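You operate a simulated robot arm through the tools that you are given. There is no shell and no other tool. Be economical: measure what you need, move in short steps, check, and stop when the job is done.

Carry out the task below with a simulated robot arm. There is one attempt and no reset: what you move stays moved.

## Task
Press the bush in two stages, 4 mm then 12 mm.
Fine: one stroke a stage, fingers clear of the ram; slide out; its block ends in the purple tray.

It is judged by the outcome, as a careful person would: the job done as asked, and still so three seconds after it is handed in. It fails if anything else is knocked over, pushed out of place, dropped, spilled or broken.

## Robot
A 6-joint arm with a two-finger parallel gripper, fixed in place. Base frame: the origin is at the foot of the arm, x ahead of it, y to its left, z up. Lengths are in mm, angles in rad, forces in N, time in s.
With the tool pointing down near the work surface it reaches from about 240 to 640 mm from the base axis. Its first joint turns from -1.152 to 1.152 rad. Payload 2.7 kg.
Tool frame: the origin (TCP) lies between the finger pads and is the grasp point; the fingertips stand 23 mm ahead of it; z points along the fingers, y is the line along which they close. The gripper opens to 94 mm. The fingers are 38 mm wide and 10 mm thick; the gripper's body (54 by 96 mm) begins 39 mm behind the TCP.
Orientation is that of the tool frame in the base frame, as a unit quaternion [w, x, y, z]. With the fingers straight down and closing along the base's y, the tool's x points along the base's -x, its y along +y and its z along -z.

## Interface
- The arm moves only by the tool servo_tool. Its argument "plan" is a list of rows, each an object of numbers (a shift or turn left out is 0, a gripper value left out holds the last): "ax", "ay", "az": the turn, a rotation vector about the tool's x, y, z in degrees; "x", "y", "z": the shift along the tool's x, y, z in mm; "fingers": the gripper command, from -1 (shut) to 1 (fully open), values between in proportion. In form: [{"ax": .., "ay": .., "az": .., "x": .., "y": .., "z": .., "fingers": ..}, ...]. A call has 1 to 12 rows; each row shifts and turns the commanded pose from where the row before left it, along the tool's axes as they then stand. Each row takes 0.2 s and may step no farther than 50 mm and 0.15 rad from the row before; otherwise, or with a gripper value out of range, the whole call is refused. A pose out of reach is approached as far as the arm can. The call stops where the force on the tool passes 70 N (or 10 N more than at its start, if that is more) or the arm is blocked; 0.2 s more then pass. Each finger travels about 45 mm/s and halts on what it meets, pressing with about 38 N; the grip force reading is that of the motor and also rises with nothing between the fingers. The clock runs only during rows and for 0.2 s after the last one: add rows that do not move to give the fingers time. It gives the time, the measured TCP pose, the force on the tool (base axes), the opening and the grip force at its end, in the units of the frame above (readings bear some noise), and new pictures: "views" is both (left out), scene, wrist or none.
- Cameras (640 x 400 px; columns grow to the right, rows downward): "scene" is fixed at [75.1, -428.8, 1411.2]; the picture's right is [0.78, -0.62, 0.00], its down [-0.32, -0.40, -0.86] and it looks along [0.53, 0.67, -0.51] (base axes); focal length 280 px, centre (320, 200). "wrist" rides on the gripper at [-39, 0, -44] in the tool frame; the picture's right is [0.00, -1.00, 0.00], its down [0.97, 0.00, -0.24] and it looks along [0.24, 0.00, 0.97] (tool axes); focal length 218 px, centre (320, 200).
- locate(camera, pixels): for up to 12 pixels [column, row] of the newest picture of that camera ("zoom" is the newest enlarged one), the place [x, y, z] in the base frame of the surface seen there, good to about 3 mm. It takes no simulated time.
- close_up(camera, box): a new picture of the part [left, top, right, bottom] of that camera's present view, enlarged. It takes no simulated time.
- finish_job(): hands the job in; it is judged then, once.

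Go step by step. Measure first, check grasps and placings, and put right what went wrong. The budget is 80 turns and 120 pictures, counting those below and the enlarged ones. Unless the task says otherwise, let go and move clear before handing in, and close with one line.

The tools are called by a JSON object that holds its "method" and its "body". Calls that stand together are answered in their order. servo_tool: Moves the arm, as the interface text tells. Its arguments: {"type":"object","properties":{"plan":{"type":"array"},"views":{"type":"string","enum":["both","scene","wrist","none"]}},"required":["plan"]} The other tools are called the same way: locate (camera, pixels) gives the place of the surface under pixels of a picture; close_up (camera, box) takes an enlarged picture of a part of a camera's view; finish_job () hands the job in.

At the start:

```text
time_s: 0.0
position: [342.0, 109.5, 1273.6]
tool_rot: [0.0, 0.0, 1.0, 0.0]
force: [0.3, 0.8, -0.2]
grip_width: 94.1
finger_force: 0.0
```

scene: 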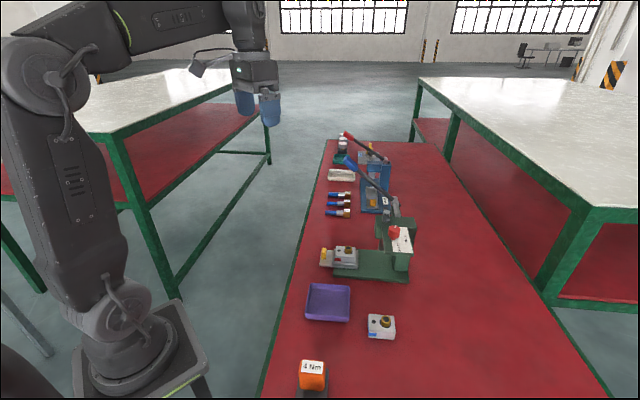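
wrist: 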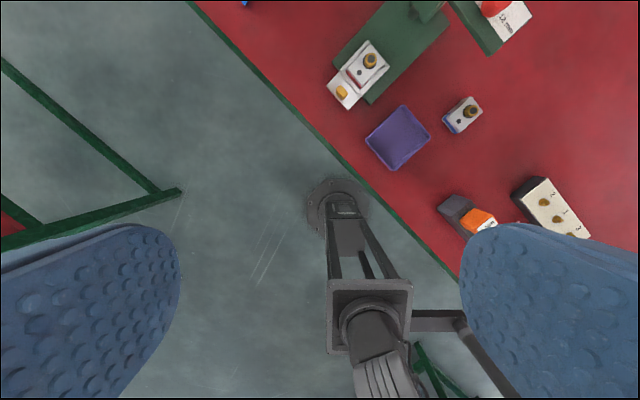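

The scene shows a green press near (390,250) with a slide and block, a purple tray at (328,302), and other items around. I'll take enlarged views first to understand the press.

{"method": "close_up", "body": {"camera": "scene", "box": [300, 180, 440, 290]}}

{"method": "close_up", "body": {"camera": "scene", "box": [280, 270, 440, 400]}}

{"method": "close_up", "body": {"camera": "scene", "box": [310, 120, 420, 220]}}

{"method": "close_up", "body": {"camera": "wrist", "box": [310, 0, 620, 250]}}

```text
3.64 times, centred on (370, 235) of scene
```

zoom: 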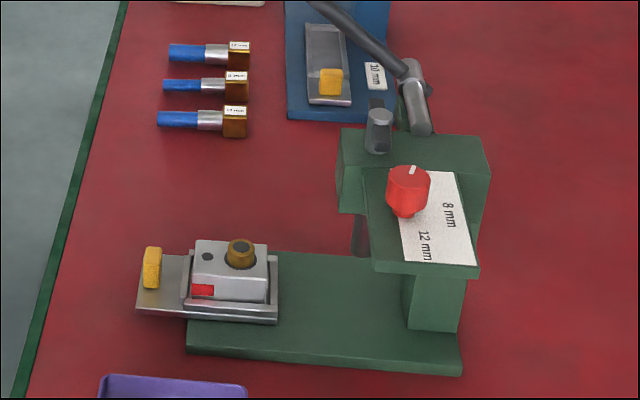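

```text
3.08 times, centred on (360, 335) of scene
```

zoom: 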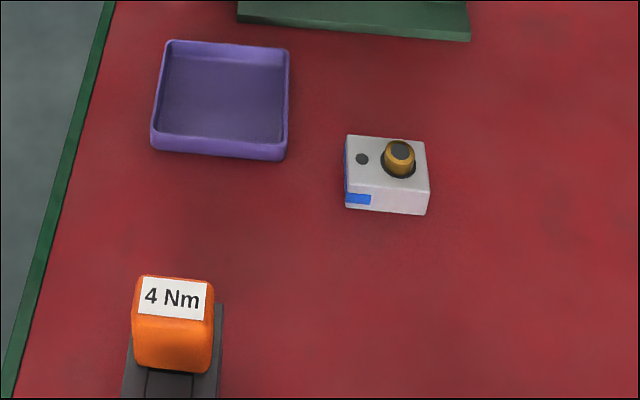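

```text
4.00 times, centred on (365, 170) of scene
```

zoom: 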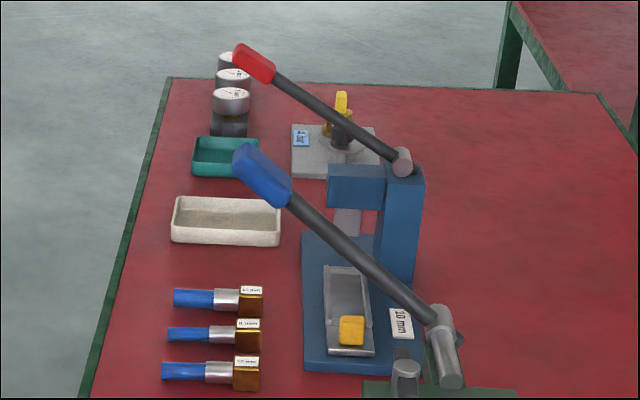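

```text
1.60 times, centred on (465, 125) of wrist
```

zoom: 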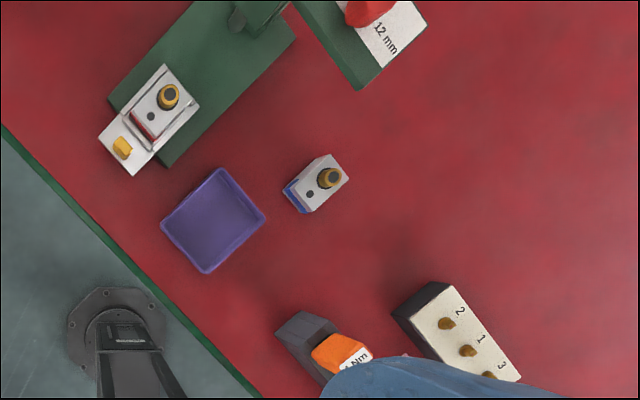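

The green press has a red selector knob over a scale, a slide with a red-marked block, and a lever with a blue handle. The blue press has the red handle and is a different one. I'll measure the key points.

{"method": "locate", "body": {"camera": "scene", "pixels": [[394, 228], [326, 254], [344, 249], [348, 247], [352, 257], [380, 230], [398, 207], [347, 161], [360, 174], [328, 304], [381, 200], [386, 213]]}}

{"method": "close_up", "body": {"camera": "scene", "box": [372, 200, 418, 275]}}

```text
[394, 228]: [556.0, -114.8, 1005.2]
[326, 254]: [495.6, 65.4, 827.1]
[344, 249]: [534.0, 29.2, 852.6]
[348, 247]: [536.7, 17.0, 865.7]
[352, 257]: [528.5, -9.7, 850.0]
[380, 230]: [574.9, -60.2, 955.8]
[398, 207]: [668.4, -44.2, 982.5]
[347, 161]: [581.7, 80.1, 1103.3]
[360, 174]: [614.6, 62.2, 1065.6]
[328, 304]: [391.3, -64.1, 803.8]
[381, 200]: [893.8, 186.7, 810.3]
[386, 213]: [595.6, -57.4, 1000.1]
```

```text
5.33 times, centred on (395, 238) of scene
```

zoom: 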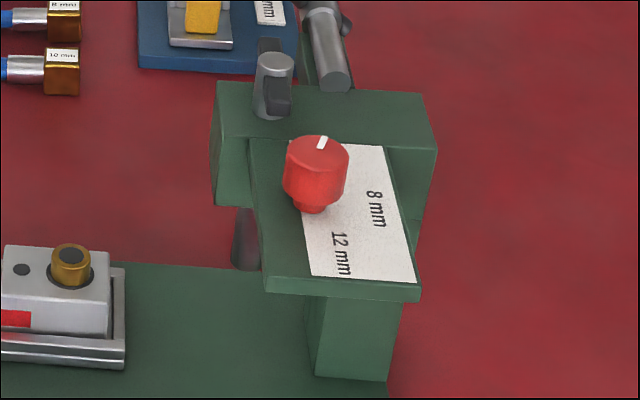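

The knob's pointer and its 4 mm mark aren't readable from here. I'll move the wrist camera above the knob, staying well above the lever.

{"method": "servo_tool", "body": {"plan": [{"x": -25, "y": -28}, {"x": -25, "y": -28}, {"x": -25, "y": -28}, {"x": -25, "y": -28}, {"x": -25, "y": -28}, {"x": -25, "y": -28}, {"x": -25, "y": -28}, {"x": -25, "y": -28, "z": 10}, {"z": 10}]}}

```text
time_s: 2.0
position: [518.2, -113.4, 1232.3]
tool_rot: [0.001, 0.0, 1.0, 0.0]
force: [0.3, 1.1, 0.5]
grip_width: 93.7
finger_force: 0.1
out of reach, approached as far as the arm can: row 7, 8
```

scene: 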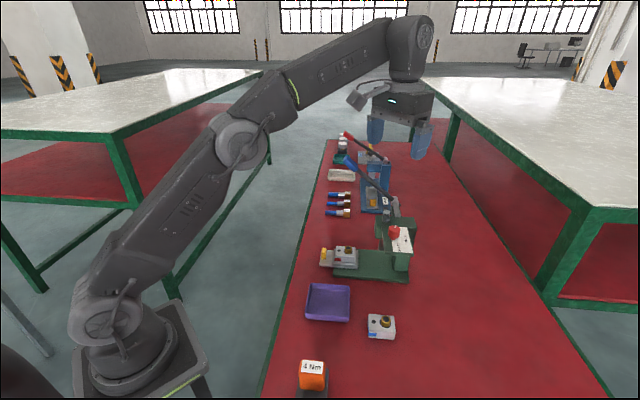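
wrist: 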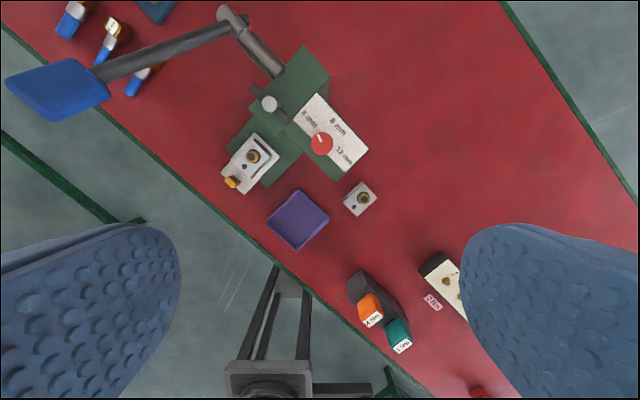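

{"method": "close_up", "body": {"camera": "wrist", "box": [270, 80, 390, 200]}}

{"method": "close_up", "body": {"camera": "wrist", "box": [0, 0, 340, 215]}}

{"method": "locate", "body": {"camera": "wrist", "pixels": [[321, 144], [270, 104], [253, 156], [233, 181], [60, 90], [105, 72], [180, 45], [235, 25], [265, 60], [298, 219], [361, 198], [290, 115]]}}

```text
3.33 times, centred on (330, 140) of wrist
```

zoom: 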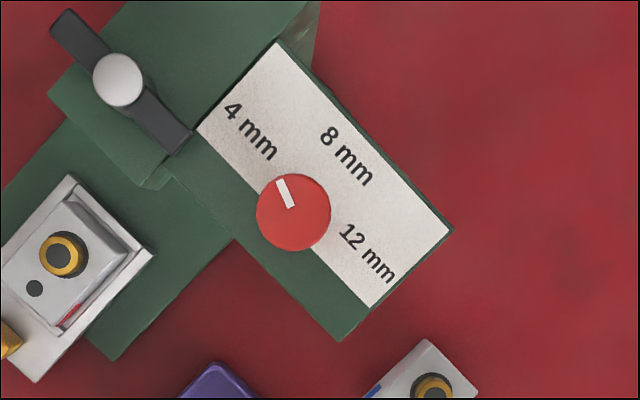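

```text
1.86 times, centred on (170, 108) of wrist
```

zoom: 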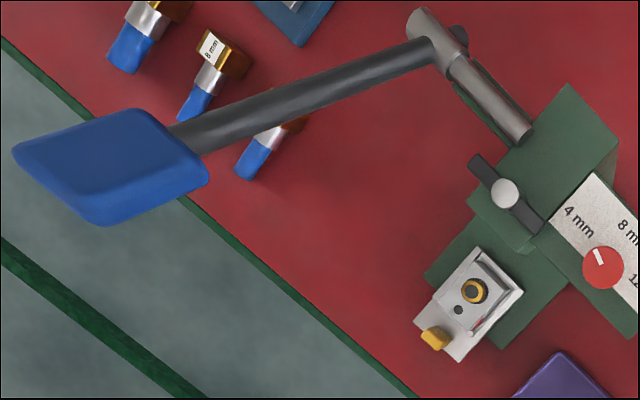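

```text
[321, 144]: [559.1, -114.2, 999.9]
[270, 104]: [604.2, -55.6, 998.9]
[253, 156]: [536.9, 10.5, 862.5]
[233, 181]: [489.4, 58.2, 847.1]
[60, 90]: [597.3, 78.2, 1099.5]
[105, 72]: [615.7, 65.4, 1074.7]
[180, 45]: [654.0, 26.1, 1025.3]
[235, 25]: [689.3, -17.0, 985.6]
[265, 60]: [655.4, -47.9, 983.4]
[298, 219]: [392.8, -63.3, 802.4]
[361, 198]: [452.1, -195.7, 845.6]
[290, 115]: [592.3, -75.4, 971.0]
```

The pointer appears to be near "4 mm". I'll check it more closely.

{"method": "close_up", "body": {"camera": "wrist", "box": [300, 115, 348, 165]}}

{"method": "close_up", "body": {"camera": "wrist", "box": [215, 90, 310, 200]}}

```text
8.00 times, centred on (324, 140) of wrist
```

zoom: 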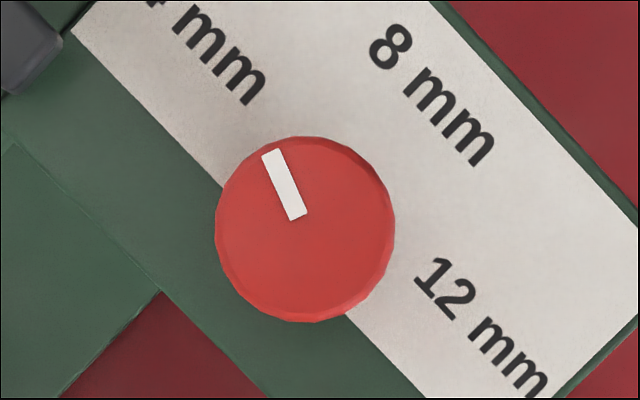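

```text
3.64 times, centred on (262, 145) of wrist
```

zoom: 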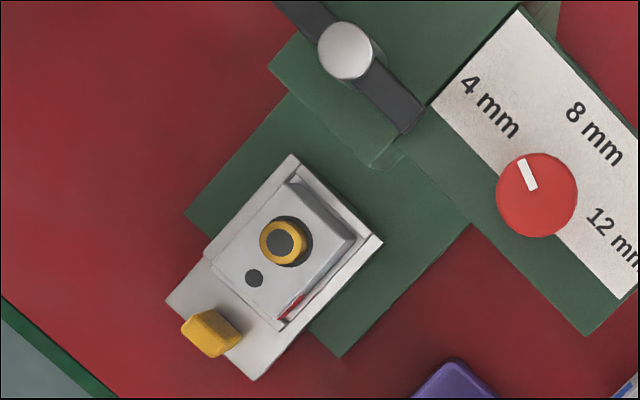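

The pointer sits squarely at the 4 mm setting (about 70° left of the 8 mm mark), so stage 1 is already dialled in. The press axis lies at 45° in the base frame, so I'll yaw the tool to match and move in front of the slide's yellow tab.

{"method": "servo_tool", "body": {"plan": [{"x": 13.6, "y": 42}, {"x": 13.6, "y": 42}, {"x": 13.6, "y": 42}, {"x": 13.6, "y": 42}, {"x": 13.6, "y": 42}, {"az": 7.5}, {"az": 7.5}, {"az": 7.5}, {"az": 7.5}, {"az": 7.5}, {"az": 7.5}]}}

```text
time_s: 4.4
position: [449.8, 97.6, 1232.4]
tool_rot: [0.001, 0.383, 0.924, 0.001]
force: [0.4, -0.8, -0.9]
grip_width: 93.9
finger_force: 0.0
```

scene: 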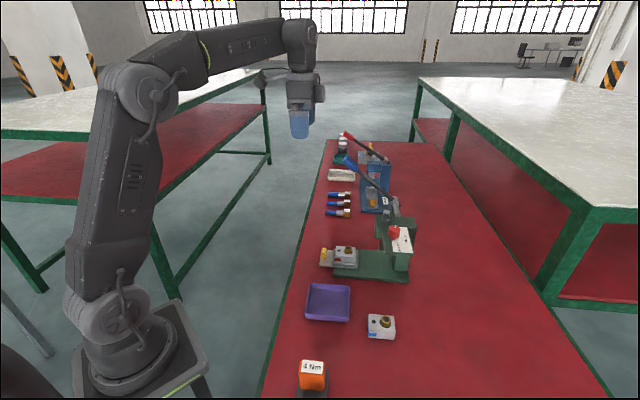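
wrist: 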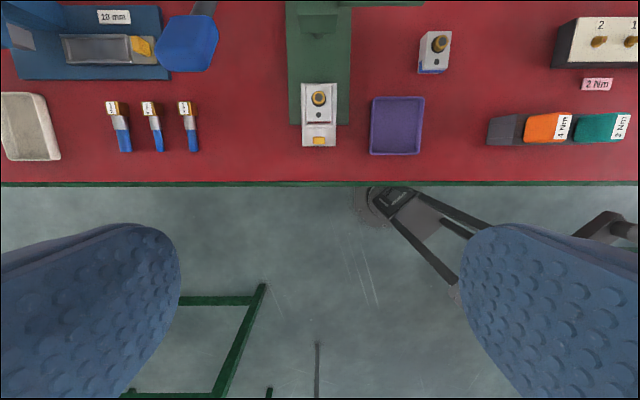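

The view is aligned with the press: tab at (319,141), block at (319,98). Next I'll descend and tilt 30° so the hand leans away from the press.

{"method": "servo_tool", "body": {"plan": [{"z": 46}, {"z": 46}, {"z": 46}, {"z": 46}, {"z": 46, "fingers": 0.0}, {"ay": -7.5}, {"ay": -7.5}, {"ay": -7.5}, {"ay": -7.5}]}}

```text
time_s: 6.4
position: [449.4, 97.2, 1003.7]
tool_rot: [0.24, 0.369, 0.892, -0.098]
force: [-0.5, -0.5, 0.3]
grip_width: 47.2
finger_force: 0.1
```

scene: 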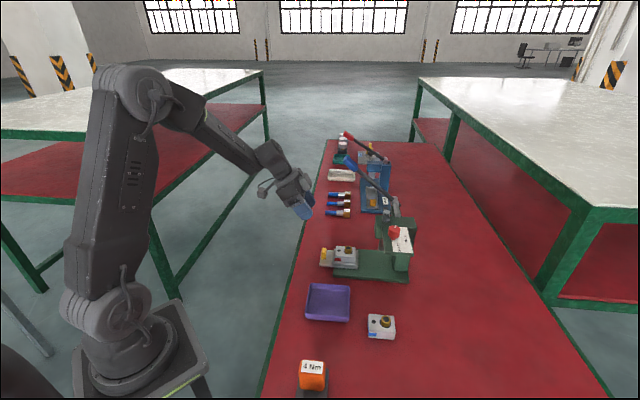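
wrist: 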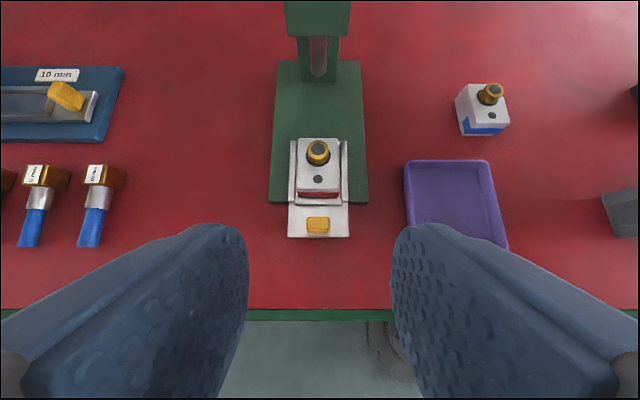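

{"method": "locate", "body": {"camera": "wrist", "pixels": [[318, 221], [318, 231], [308, 225], [328, 225], [295, 225], [318, 150], [318, 72], [318, 60], [318, 32], [318, 178], [318, 192], [380, 300]]}}

{"method": "close_up", "body": {"camera": "wrist", "box": [250, 0, 390, 250]}}

{"method": "close_up", "body": {"camera": "wrist", "box": [280, 130, 360, 245]}}

```text
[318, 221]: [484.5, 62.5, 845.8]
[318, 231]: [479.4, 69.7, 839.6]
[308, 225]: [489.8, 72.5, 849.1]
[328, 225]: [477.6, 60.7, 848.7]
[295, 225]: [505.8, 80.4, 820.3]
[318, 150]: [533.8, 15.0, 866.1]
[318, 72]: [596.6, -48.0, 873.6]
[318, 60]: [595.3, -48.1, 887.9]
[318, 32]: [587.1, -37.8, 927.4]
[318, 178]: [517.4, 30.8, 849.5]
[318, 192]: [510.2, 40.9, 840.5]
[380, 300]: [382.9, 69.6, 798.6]
```

```text
1.60 times, centred on (320, 125) of wrist
```

zoom: 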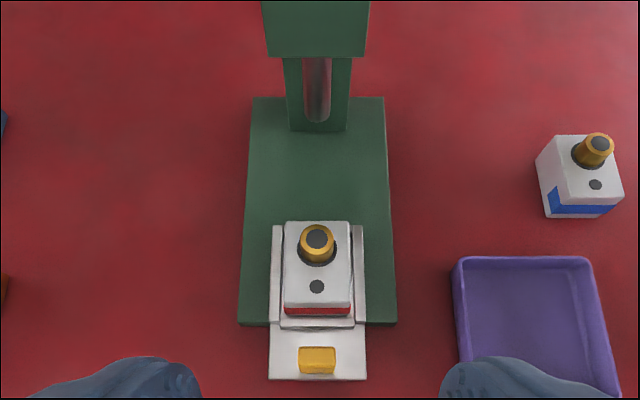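

```text
3.48 times, centred on (320, 188) of wrist
```

zoom: 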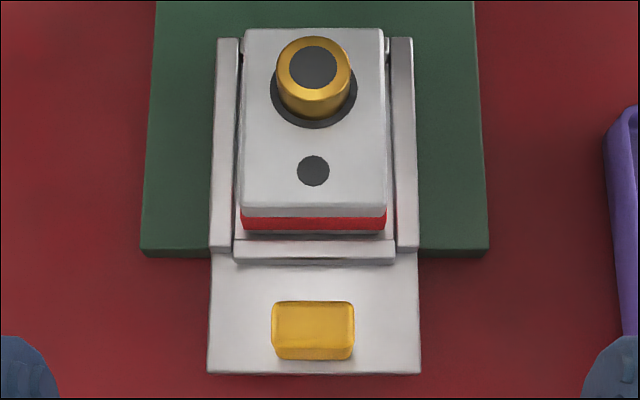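

Tab's top is near s=297 along the press axis at z≈848, the slide plate is at z≈822, and the head's underside starts at z≈927. I'll approach the tab, stopping about 30 mm short to check.

{"method": "servo_tool", "body": {"plan": [{"x": 6.4, "y": 0.5, "z": 30}, {"x": 6.4, "y": 0.5, "z": 30}, {"x": 6.4, "y": 0.5, "z": 30}, {"x": 6.4, "z": 30}]}}

{"method": "close_up", "body": {"camera": "wrist", "box": [220, 100, 420, 300]}}

{"method": "close_up", "body": {"camera": "scene", "box": [270, 180, 430, 290]}}

```text
time_s: 7.4
position: [478.5, 75.1, 885.0]
tool_rot: [0.24, 0.37, 0.892, -0.099]
force: [-0.3, 0.8, 0.4]
grip_width: 47.0
finger_force: 0.1
```

scene: 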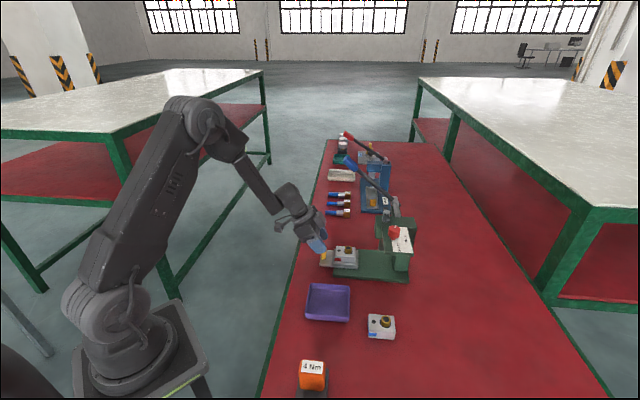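
wrist: 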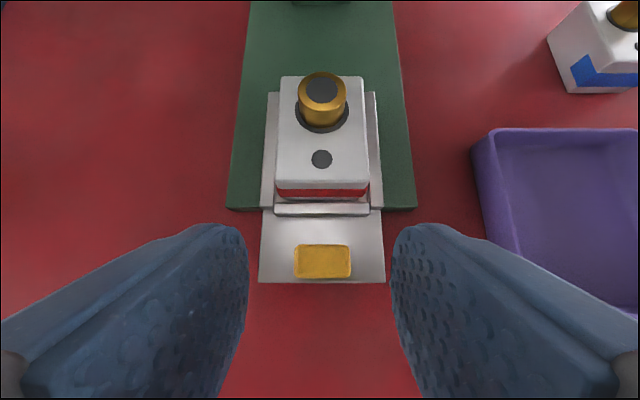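

```text
2.00 times, centred on (320, 200) of wrist
```

zoom: 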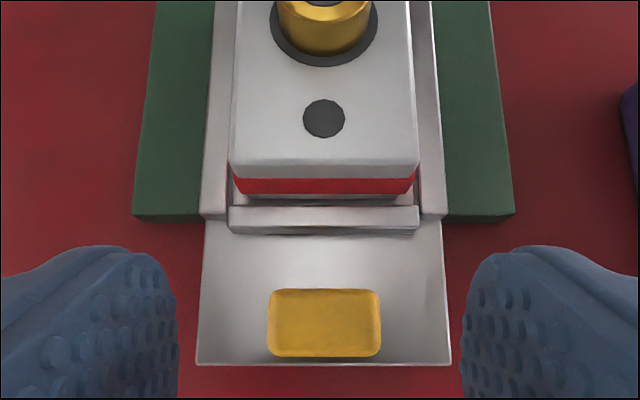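

```text
3.64 times, centred on (350, 235) of scene
```

zoom: 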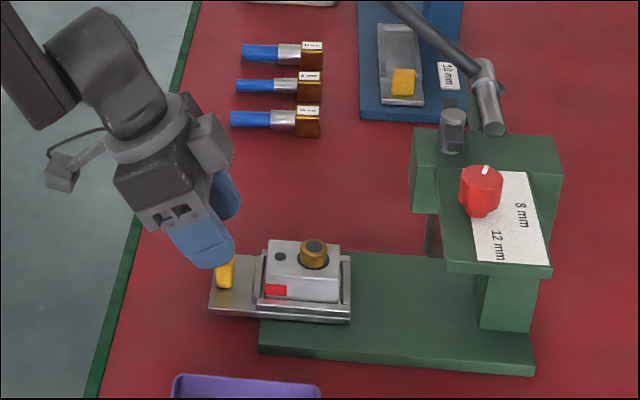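

The fingers straddle the tab (columns 295–350). I'll go down the last 28 mm and close on it.

{"method": "servo_tool", "body": {"plan": [{"x": 1.9, "y": -1, "z": 15}, {"x": 1.9, "z": 15}, {"fingers": -1}, {}, {}, {}]}}

{"method": "close_up", "body": {"camera": "scene", "box": [270, 180, 430, 290]}}

```text
time_s: 8.8
position: [485.6, 65.8, 858.3]
tool_rot: [0.239, 0.369, 0.893, -0.098]
force: [13.4, 7.8, -10.5]
grip_width: 23.8
finger_force: 44.7
```

scene: 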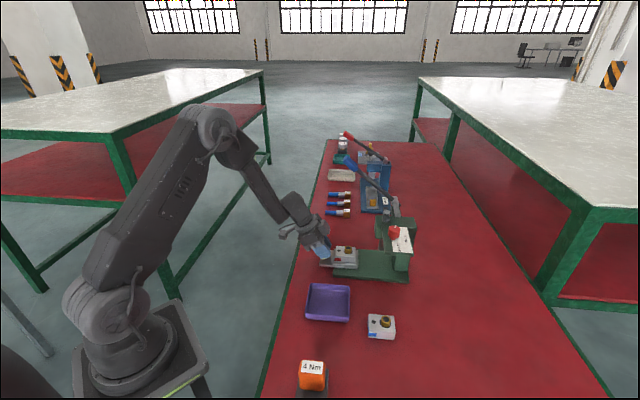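
wrist: 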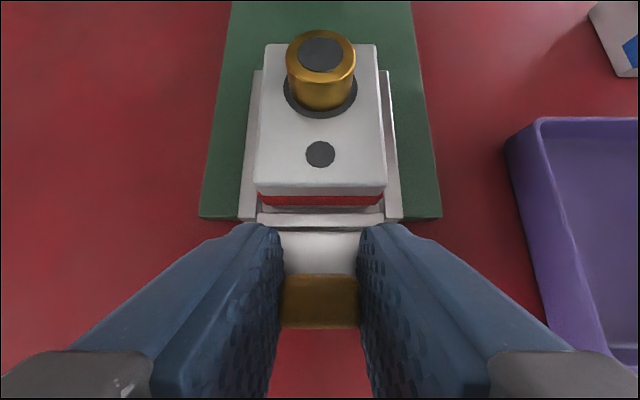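

```text
3.64 times, centred on (350, 235) of scene
```

zoom: 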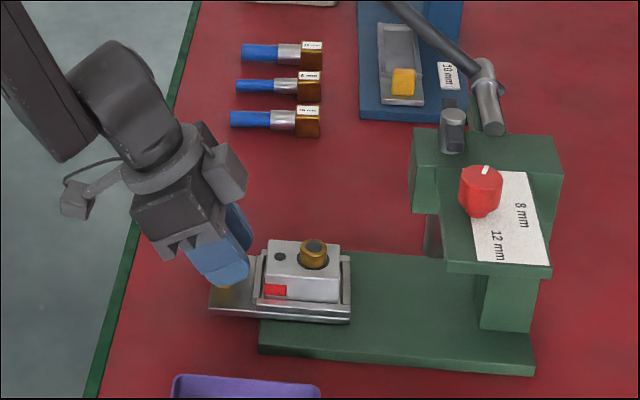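

The grip on the tab is firm (23.8 mm, 45 N). I'll push the slide in along the press axis, 80 mm to begin with.

{"method": "servo_tool", "body": {"plan": [{"x": -8.66, "z": 5}, {"x": -8.66, "z": 5}, {"x": -8.66, "z": 5}, {"x": -8.66, "z": 5}, {"x": -8.66, "z": 5}, {"x": -8.66, "z": 5}, {"x": -8.66, "z": 5}, {"x": -8.66, "z": 5}]}}

{"method": "close_up", "body": {"camera": "scene", "box": [300, 180, 430, 290]}}

```text
time_s: 10.6
position: [542.6, 8.3, 857.2]
tool_rot: [0.24, 0.369, 0.893, -0.097]
force: [18.3, 18.7, -13.7]
grip_width: 23.7
finger_force: 45.2
```

scene: 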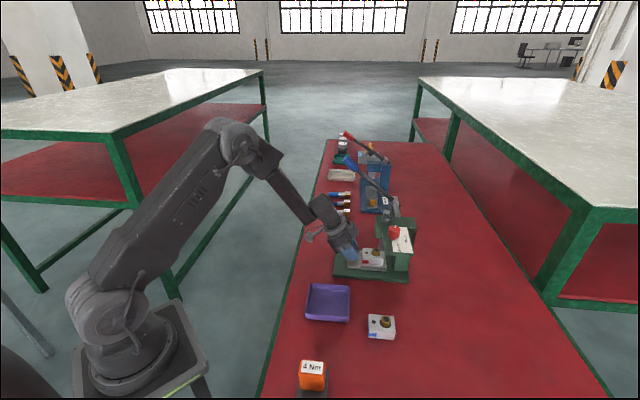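
wrist: 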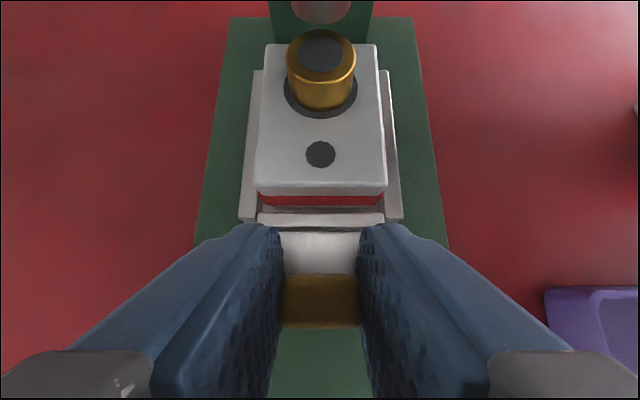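

```text
3.64 times, centred on (365, 235) of scene
```

zoom: 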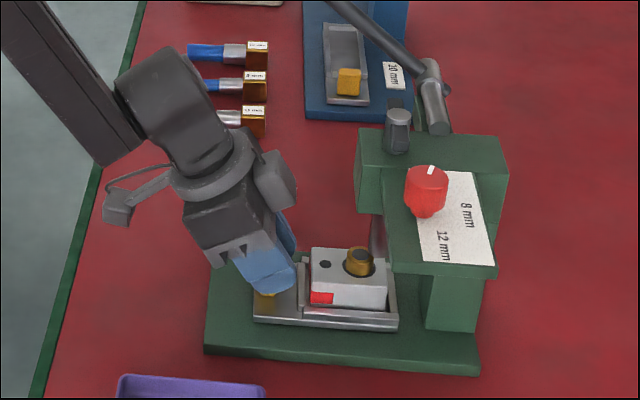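

The slide moved with the hand and is about 80 mm in, with the ram still slightly behind the bush. I'll push in 4 mm steps until the force rises at the stop.

{"method": "servo_tool", "body": {"plan": [{"x": -3.46, "z": 2}, {"x": -3.46, "z": 2}, {"x": -2.6, "z": 1.5}, {}]}}

{"method": "close_up", "body": {"camera": "wrist", "box": [240, 0, 400, 100]}}

```text
time_s: 11.6
position: [551.9, 0.5, 858.0]
tool_rot: [0.24, 0.368, 0.893, -0.096]
force: [20.2, 18.8, -8.5]
grip_width: 23.9
finger_force: 45.1
```

scene: 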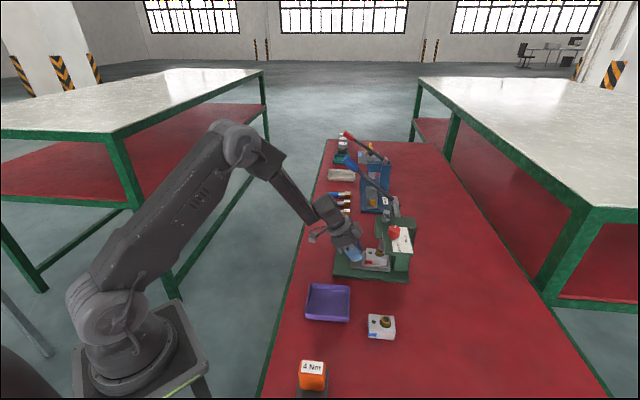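
wrist: 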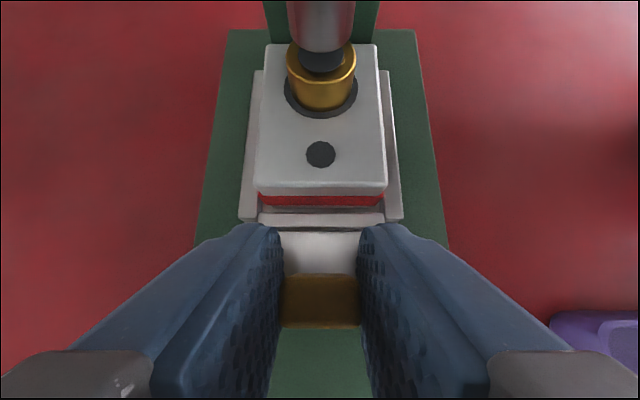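

```text
4.00 times, centred on (320, 50) of wrist
```

zoom: 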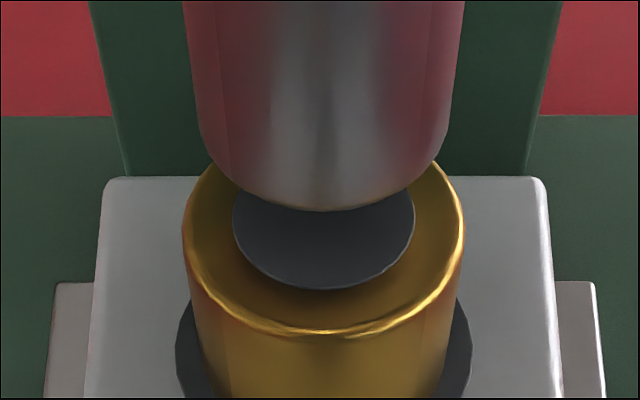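

No sharp force rise yet, so the slide hasn't met its stop; I'll keep going in small steps.

{"method": "servo_tool", "body": {"plan": [{"x": -1.73, "z": 1}, {"x": -1.73, "z": 1}, {"x": -1.73, "z": 1}, {}], "views": "wrist"}}

```text
time_s: 12.6
position: [553.9, -1.7, 858.2]
tool_rot: [0.239, 0.368, 0.893, -0.098]
force: [-11.6, 28.5, 3.6]
grip_width: 23.8
finger_force: 45.1
```

wrist: 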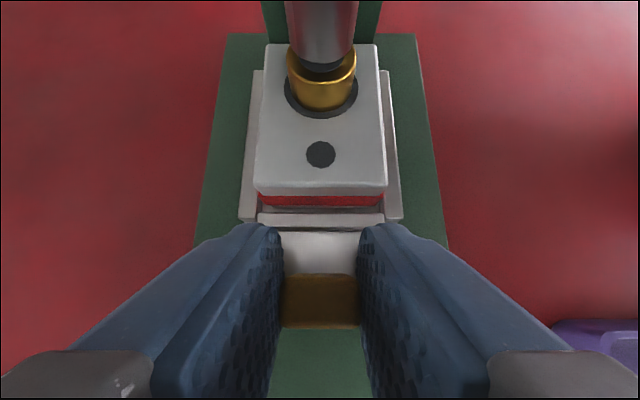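

The slide moved only 3 of 6 mm and the reaction along the axis is now about 28 N, so it's at the stop. One more small push will confirm that.

{"method": "servo_tool", "body": {"plan": [{"x": -2.6, "z": 1.5}, {}], "views": "none"}}

{"method": "close_up", "body": {"camera": "wrist", "box": [240, 0, 400, 100]}}

```text
time_s: 13.2
position: [555.0, -4.5, 858.1]
tool_rot: [0.239, 0.367, 0.893, -0.1]
force: [-20.4, 28.3, 3.4]
grip_width: 24.1
finger_force: 45.2
```

```text
4.00 times, centred on (320, 50) of wrist
```

zoom: 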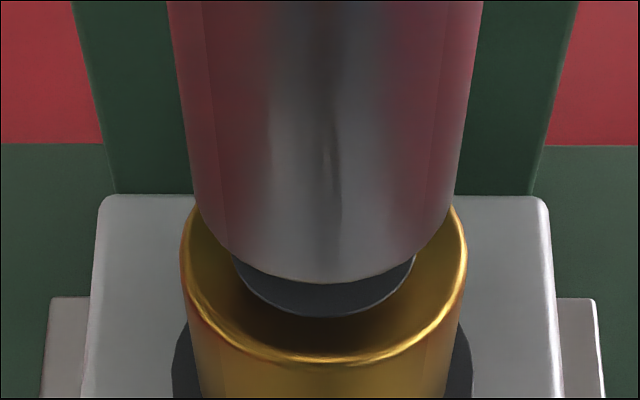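

The slide crept another 2.7 mm, so it isn't clearly at the stop. I'll push a little more.

{"method": "servo_tool", "body": {"plan": [{"x": -2.6, "z": 1.5}, {}], "views": "none"}}

{"method": "close_up", "body": {"camera": "wrist", "box": [240, 0, 400, 100]}}

```text
time_s: 13.8
position: [557.2, -5.1, 857.9]
tool_rot: [0.239, 0.368, 0.893, -0.099]
force: [-20.1, 28.5, 0.0]
grip_width: 23.9
finger_force: 44.9
```

```text
4.00 times, centred on (320, 50) of wrist
```

zoom: 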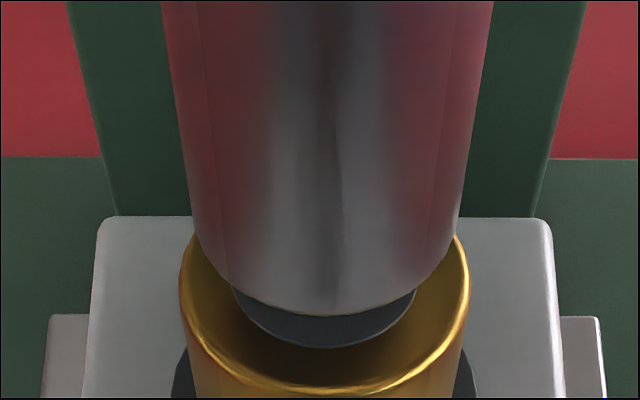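

Now the bush and ram move together in the image, so the slide is at its stop and the fingers are only slipping on the tab. I'll release and back away along the tool axis.

{"method": "servo_tool", "body": {"plan": [{"x": 2, "z": -1}, {"fingers": 0.0}, {}, {}, {"z": -30}, {"z": -40}, {"z": -40}, {"x": 30, "z": -25}, {"x": 30, "z": -25}]}}

{"method": "close_up", "body": {"camera": "scene", "box": [300, 130, 430, 290]}}

```text
time_s: 15.8
position: [462.2, 85.8, 966.2]
tool_rot: [0.24, 0.37, 0.892, -0.1]
force: [0.4, 0.4, -0.4]
grip_width: 47.0
finger_force: 0.0
```

scene: 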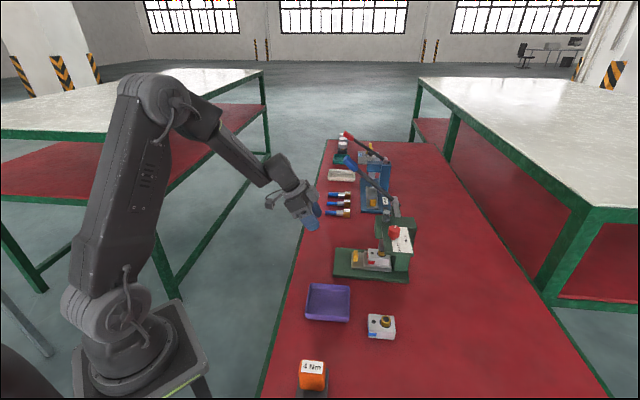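
wrist: 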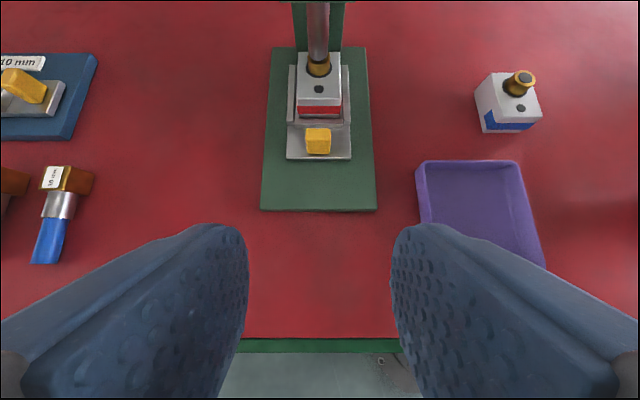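

```text
2.50 times, centred on (365, 210) of scene
```

zoom: 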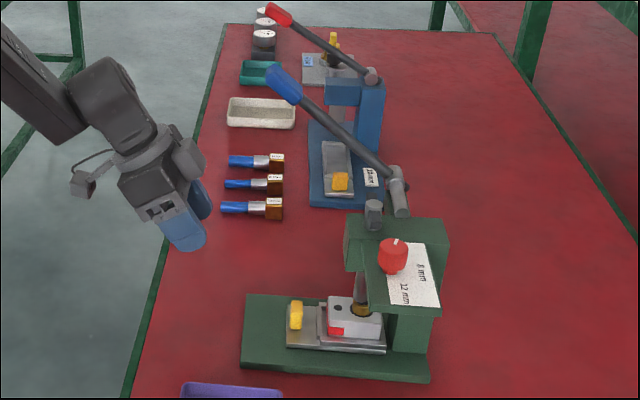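

The slide is fully in with the bush under the ram and the hand is clear. Now I'll rise and go over to the green press's lever (blue handle) and look at it from above.

{"method": "servo_tool", "body": {"plan": [{"x": -20, "z": -33.5}, {"x": -20, "z": -33.5}, {"x": -20, "z": -33.5}, {"x": -20, "z": -33.5}, {"x": -20, "z": -33.5}, {"x": -20, "z": -33.5}, {"y": 42}, {"y": 43}, {"ay": 7.5}, {"ay": 7.5}, {}]}}

```text
time_s: 18.2
position: [525.5, 144.8, 1200.5]
tool_rot: [0.121, 0.379, 0.916, -0.05]
force: [0.5, 0.0, 0.3]
grip_width: 47.0
finger_force: 0.0
```

scene: 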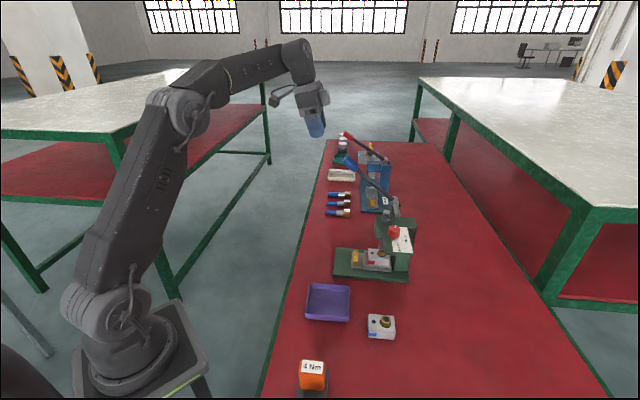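
wrist: 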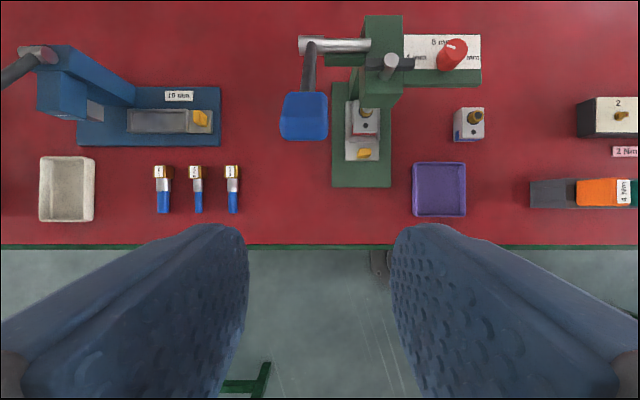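

{"method": "locate", "body": {"camera": "wrist", "pixels": [[284, 115], [304, 115], [324, 115], [304, 96], [304, 136], [308, 80], [308, 60], [308, 46], [330, 46], [360, 46], [390, 66], [452, 52]]}}

{"method": "close_up", "body": {"camera": "wrist", "box": [260, 0, 480, 150]}}

{"method": "locate", "body": {"camera": "scene", "pixels": [[345, 157], [346, 161], [349, 162], [353, 168], [357, 171], [375, 187], [388, 198], [398, 200], [403, 212]]}}

```text
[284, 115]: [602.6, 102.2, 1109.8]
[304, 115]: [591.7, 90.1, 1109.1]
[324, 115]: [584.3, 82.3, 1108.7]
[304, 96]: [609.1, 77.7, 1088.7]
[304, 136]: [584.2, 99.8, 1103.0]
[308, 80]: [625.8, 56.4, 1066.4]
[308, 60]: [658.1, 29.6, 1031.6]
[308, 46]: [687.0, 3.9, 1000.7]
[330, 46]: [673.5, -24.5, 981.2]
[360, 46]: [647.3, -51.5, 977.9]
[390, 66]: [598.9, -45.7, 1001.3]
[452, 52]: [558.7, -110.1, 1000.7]
```

```text
2.67 times, centred on (370, 75) of wrist
```

zoom: 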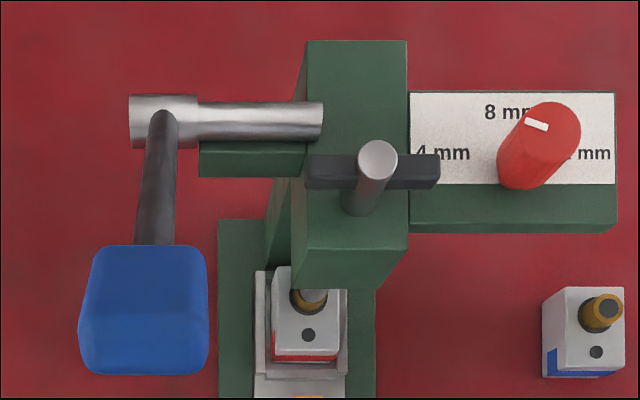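

```text
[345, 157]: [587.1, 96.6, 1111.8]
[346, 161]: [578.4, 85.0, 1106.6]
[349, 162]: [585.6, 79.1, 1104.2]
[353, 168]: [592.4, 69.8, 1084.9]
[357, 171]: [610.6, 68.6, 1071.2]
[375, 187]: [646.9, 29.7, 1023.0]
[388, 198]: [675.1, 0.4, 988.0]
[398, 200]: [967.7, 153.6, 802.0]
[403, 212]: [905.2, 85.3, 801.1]
```

The lever handle's centre is about s=357, w=484, z=1098 (handle roughly 30 mm wide), with its pivot near s=494, z=975. I'll move above the handle with the fingers open.

{"method": "servo_tool", "body": {"plan": [{"x": -24.2, "y": 3.4, "z": 20.3, "fingers": 0.4}, {"x": -24.2, "y": 3.4, "z": 20.3}, {"x": -24.2, "y": 3.4, "z": 20.3}, {}]}}

{"method": "close_up", "body": {"camera": "scene", "box": [290, 90, 430, 220]}}

```text
time_s: 19.2
position: [593.5, 91.4, 1159.3]
tool_rot: [0.122, 0.379, 0.916, -0.05]
force: [-0.3, 0.4, 0.0]
grip_width: 65.4
finger_force: 0.1
```

scene: 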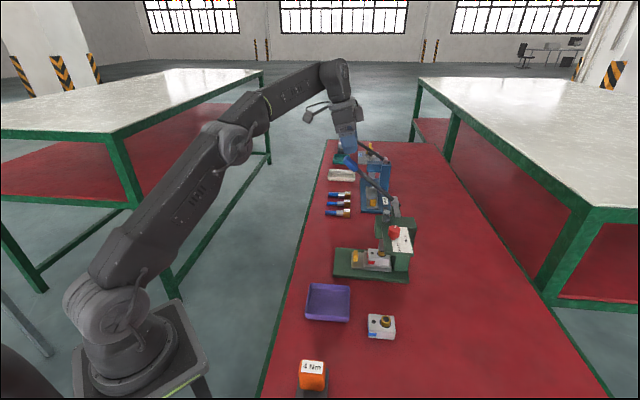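
wrist: 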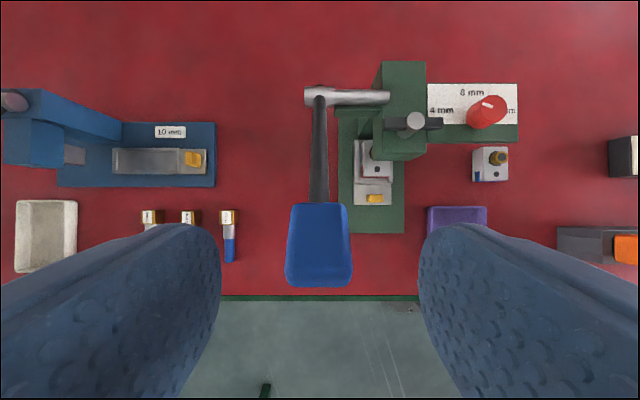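

```text
3.08 times, centred on (360, 155) of scene
```

zoom: 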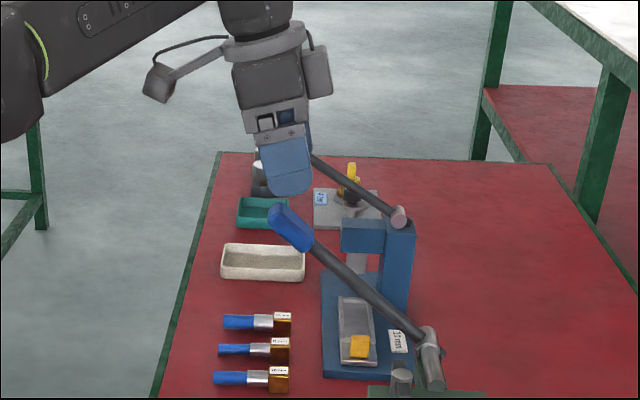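

The handle is centred between the fingers (column 319). I'll lower 60 mm and grip.

{"method": "servo_tool", "body": {"plan": [{"x": 7.8, "z": 29}, {"x": 7.8, "z": 29}, {"fingers": -1}, {}, {}, {}]}}

{"method": "close_up", "body": {"camera": "scene", "box": [290, 90, 430, 220]}}

```text
time_s: 20.6
position: [595.0, 91.2, 1099.2]
tool_rot: [0.122, 0.38, 0.916, -0.049]
force: [20.0, 11.5, -2.4]
grip_width: 33.7
finger_force: 45.2
```

scene: 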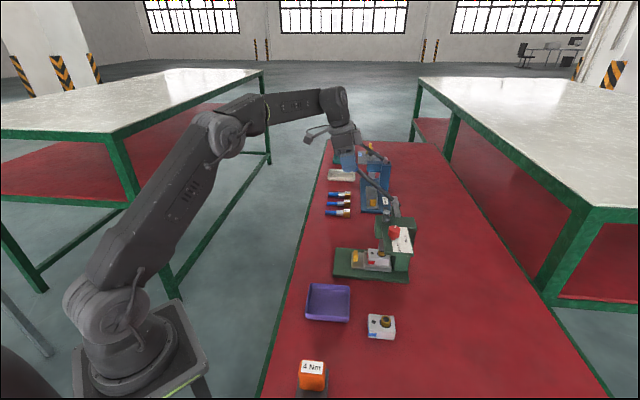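
wrist: 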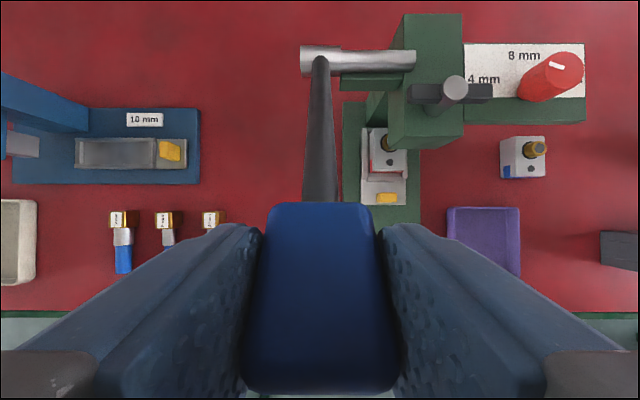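

```text
3.08 times, centred on (360, 155) of scene
```

zoom: 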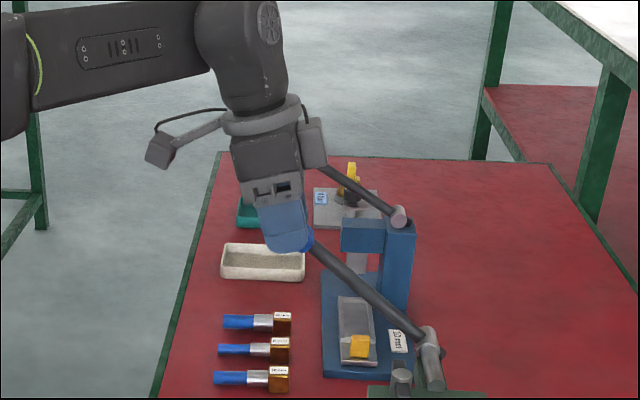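

The handle is gripped (33.7 mm). I'll swing it down along its arc, turning the hand with it, and watch the force.

{"method": "servo_tool", "body": {"plan": [{"x": 13.07, "z": 9.75, "ay": -5}, {"x": 13.07, "z": 9.75, "ay": -5}, {}]}}

{"method": "close_up", "body": {"camera": "scene", "box": [320, 150, 430, 290]}}

```text
time_s: 21.4
position: [581.4, 104.6, 1072.0]
tool_rot: [0.201, 0.373, 0.902, -0.082]
force: [32.2, 15.6, -14.1]
grip_width: 33.9
finger_force: 44.6
```

scene: 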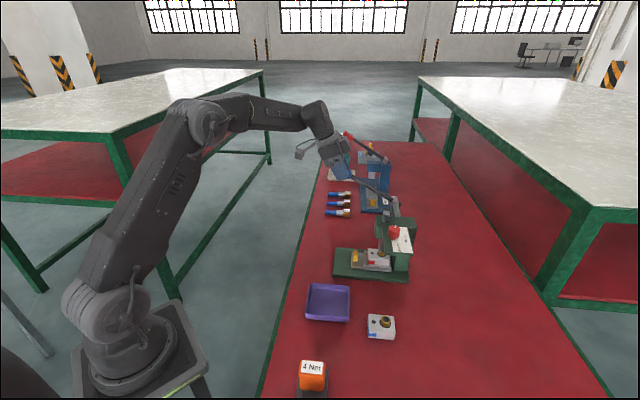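
wrist: 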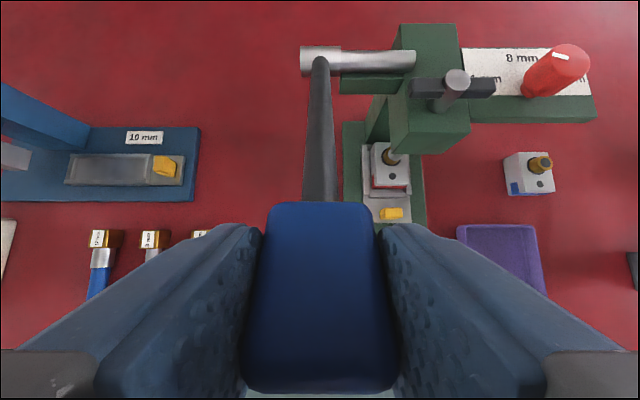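

```text
2.86 times, centred on (375, 220) of scene
```

zoom: 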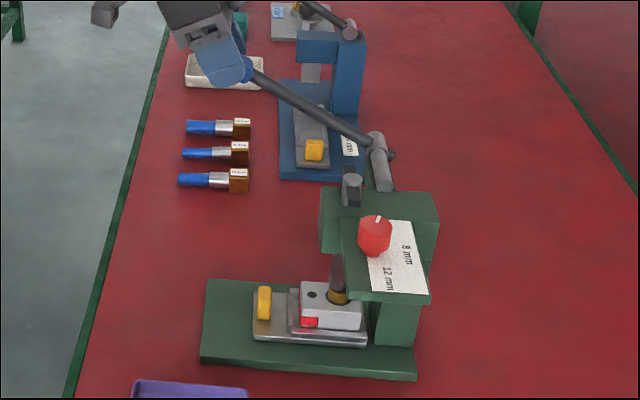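

The lever follows cleanly with the handle steady in the fingers. I'll continue the same arc.

{"method": "servo_tool", "body": {"plan": [{"x": 13.07, "z": 9.75, "ay": -5}, {"x": 13.07, "z": 9.75, "ay": -5}, {}]}}

{"method": "close_up", "body": {"camera": "scene", "box": [360, 180, 420, 275]}}

```text
time_s: 22.2
position: [572.4, 114.2, 1045.4]
tool_rot: [0.28, 0.364, 0.881, -0.115]
force: [27.9, 7.5, -5.2]
grip_width: 34.0
finger_force: 45.1
```

scene: 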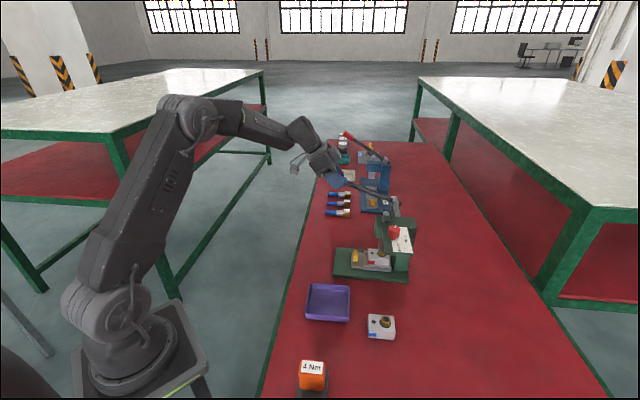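
wrist: 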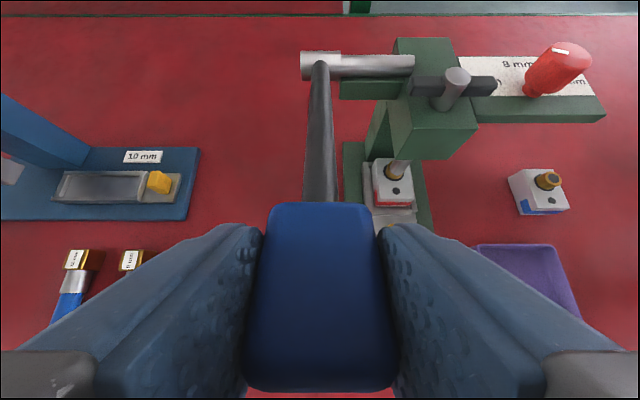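

```text
4.21 times, centred on (390, 228) of scene
```

zoom: 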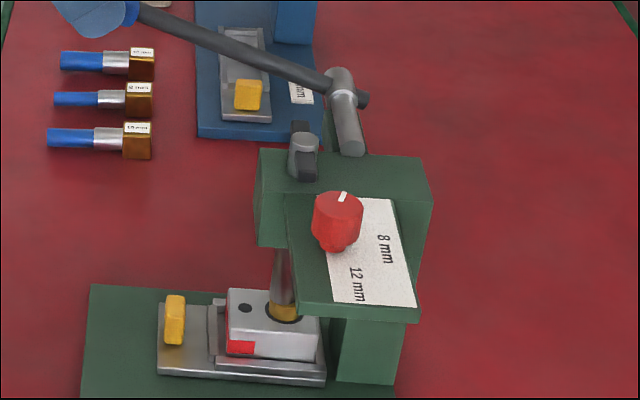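

The ram has gone down and is pushing the bush. I'll continue in smaller arc steps to find the stop.

{"method": "servo_tool", "body": {"plan": [{"x": 7.84, "z": 5.85, "ay": -3}, {}], "views": "none"}}

{"method": "close_up", "body": {"camera": "scene", "box": [360, 180, 420, 275]}}

```text
time_s: 22.8
position: [569.2, 115.7, 1037.2]
tool_rot: [0.303, 0.361, 0.873, -0.123]
force: [23.1, 5.2, -0.2]
grip_width: 33.6
finger_force: 44.8
```

```text
4.21 times, centred on (390, 228) of scene
```

zoom: 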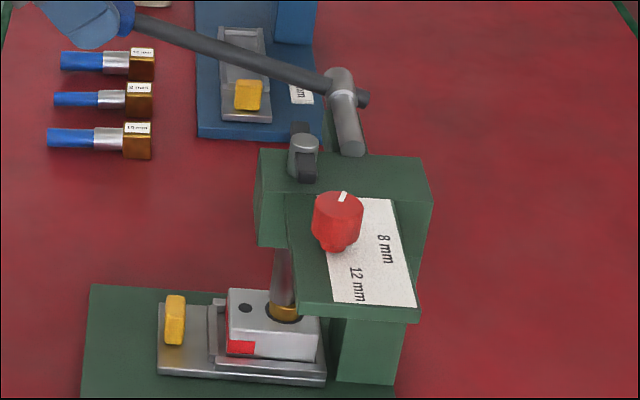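

{"method": "servo_tool", "body": {"plan": [{"x": 7.84, "z": 5.85, "ay": -3}, {"x": 7.84, "z": 5.85, "ay": -3}, {}], "views": "none"}}

{"method": "close_up", "body": {"camera": "scene", "box": [360, 180, 420, 275]}}

```text
time_s: 23.6
position: [565.5, 121.8, 1018.7]
tool_rot: [0.347, 0.354, 0.857, -0.143]
force: [21.3, 7.8, 2.8]
grip_width: 34.0
finger_force: 45.2
```

```text
4.21 times, centred on (390, 228) of scene
```

zoom: 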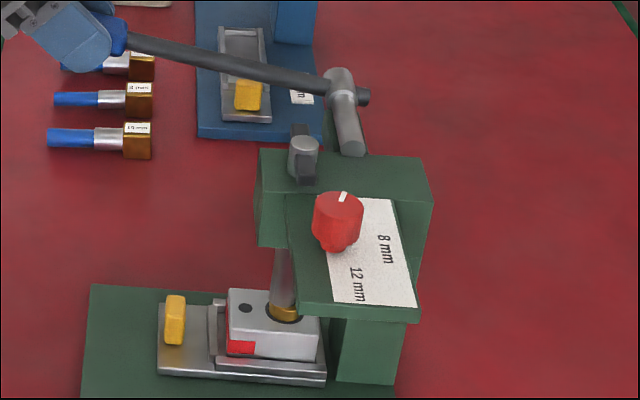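

{"method": "servo_tool", "body": {"plan": [{"x": 7.84, "z": 5.85, "ay": -3}, {"x": 7.84, "z": 5.85, "ay": -3}, {"x": 7.84, "z": 5.85, "ay": -3}, {}], "views": "wrist"}}

{"method": "close_up", "body": {"camera": "scene", "box": [360, 180, 420, 275]}}

```text
time_s: 24.6
position: [564.9, 121.0, 995.4]
tool_rot: [0.419, 0.344, 0.823, -0.167]
force: [3.1, -0.7, 38.6]
grip_width: 34.3
finger_force: 45.0
```

wrist: 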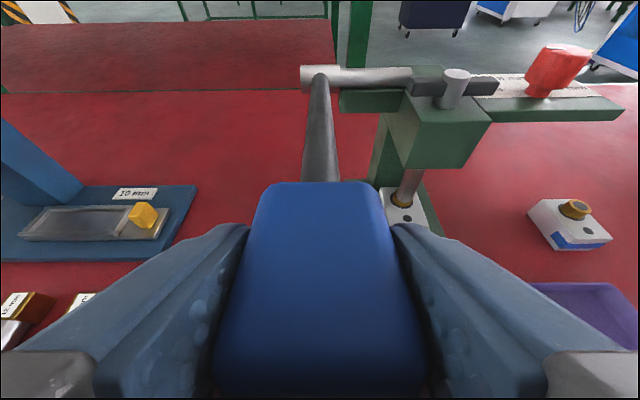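

```text
4.21 times, centred on (390, 228) of scene
```

zoom: 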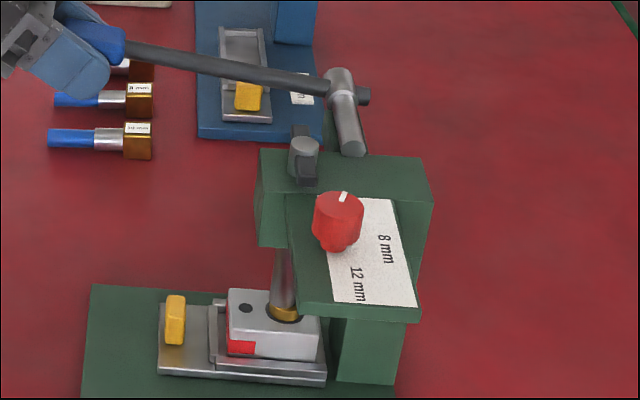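

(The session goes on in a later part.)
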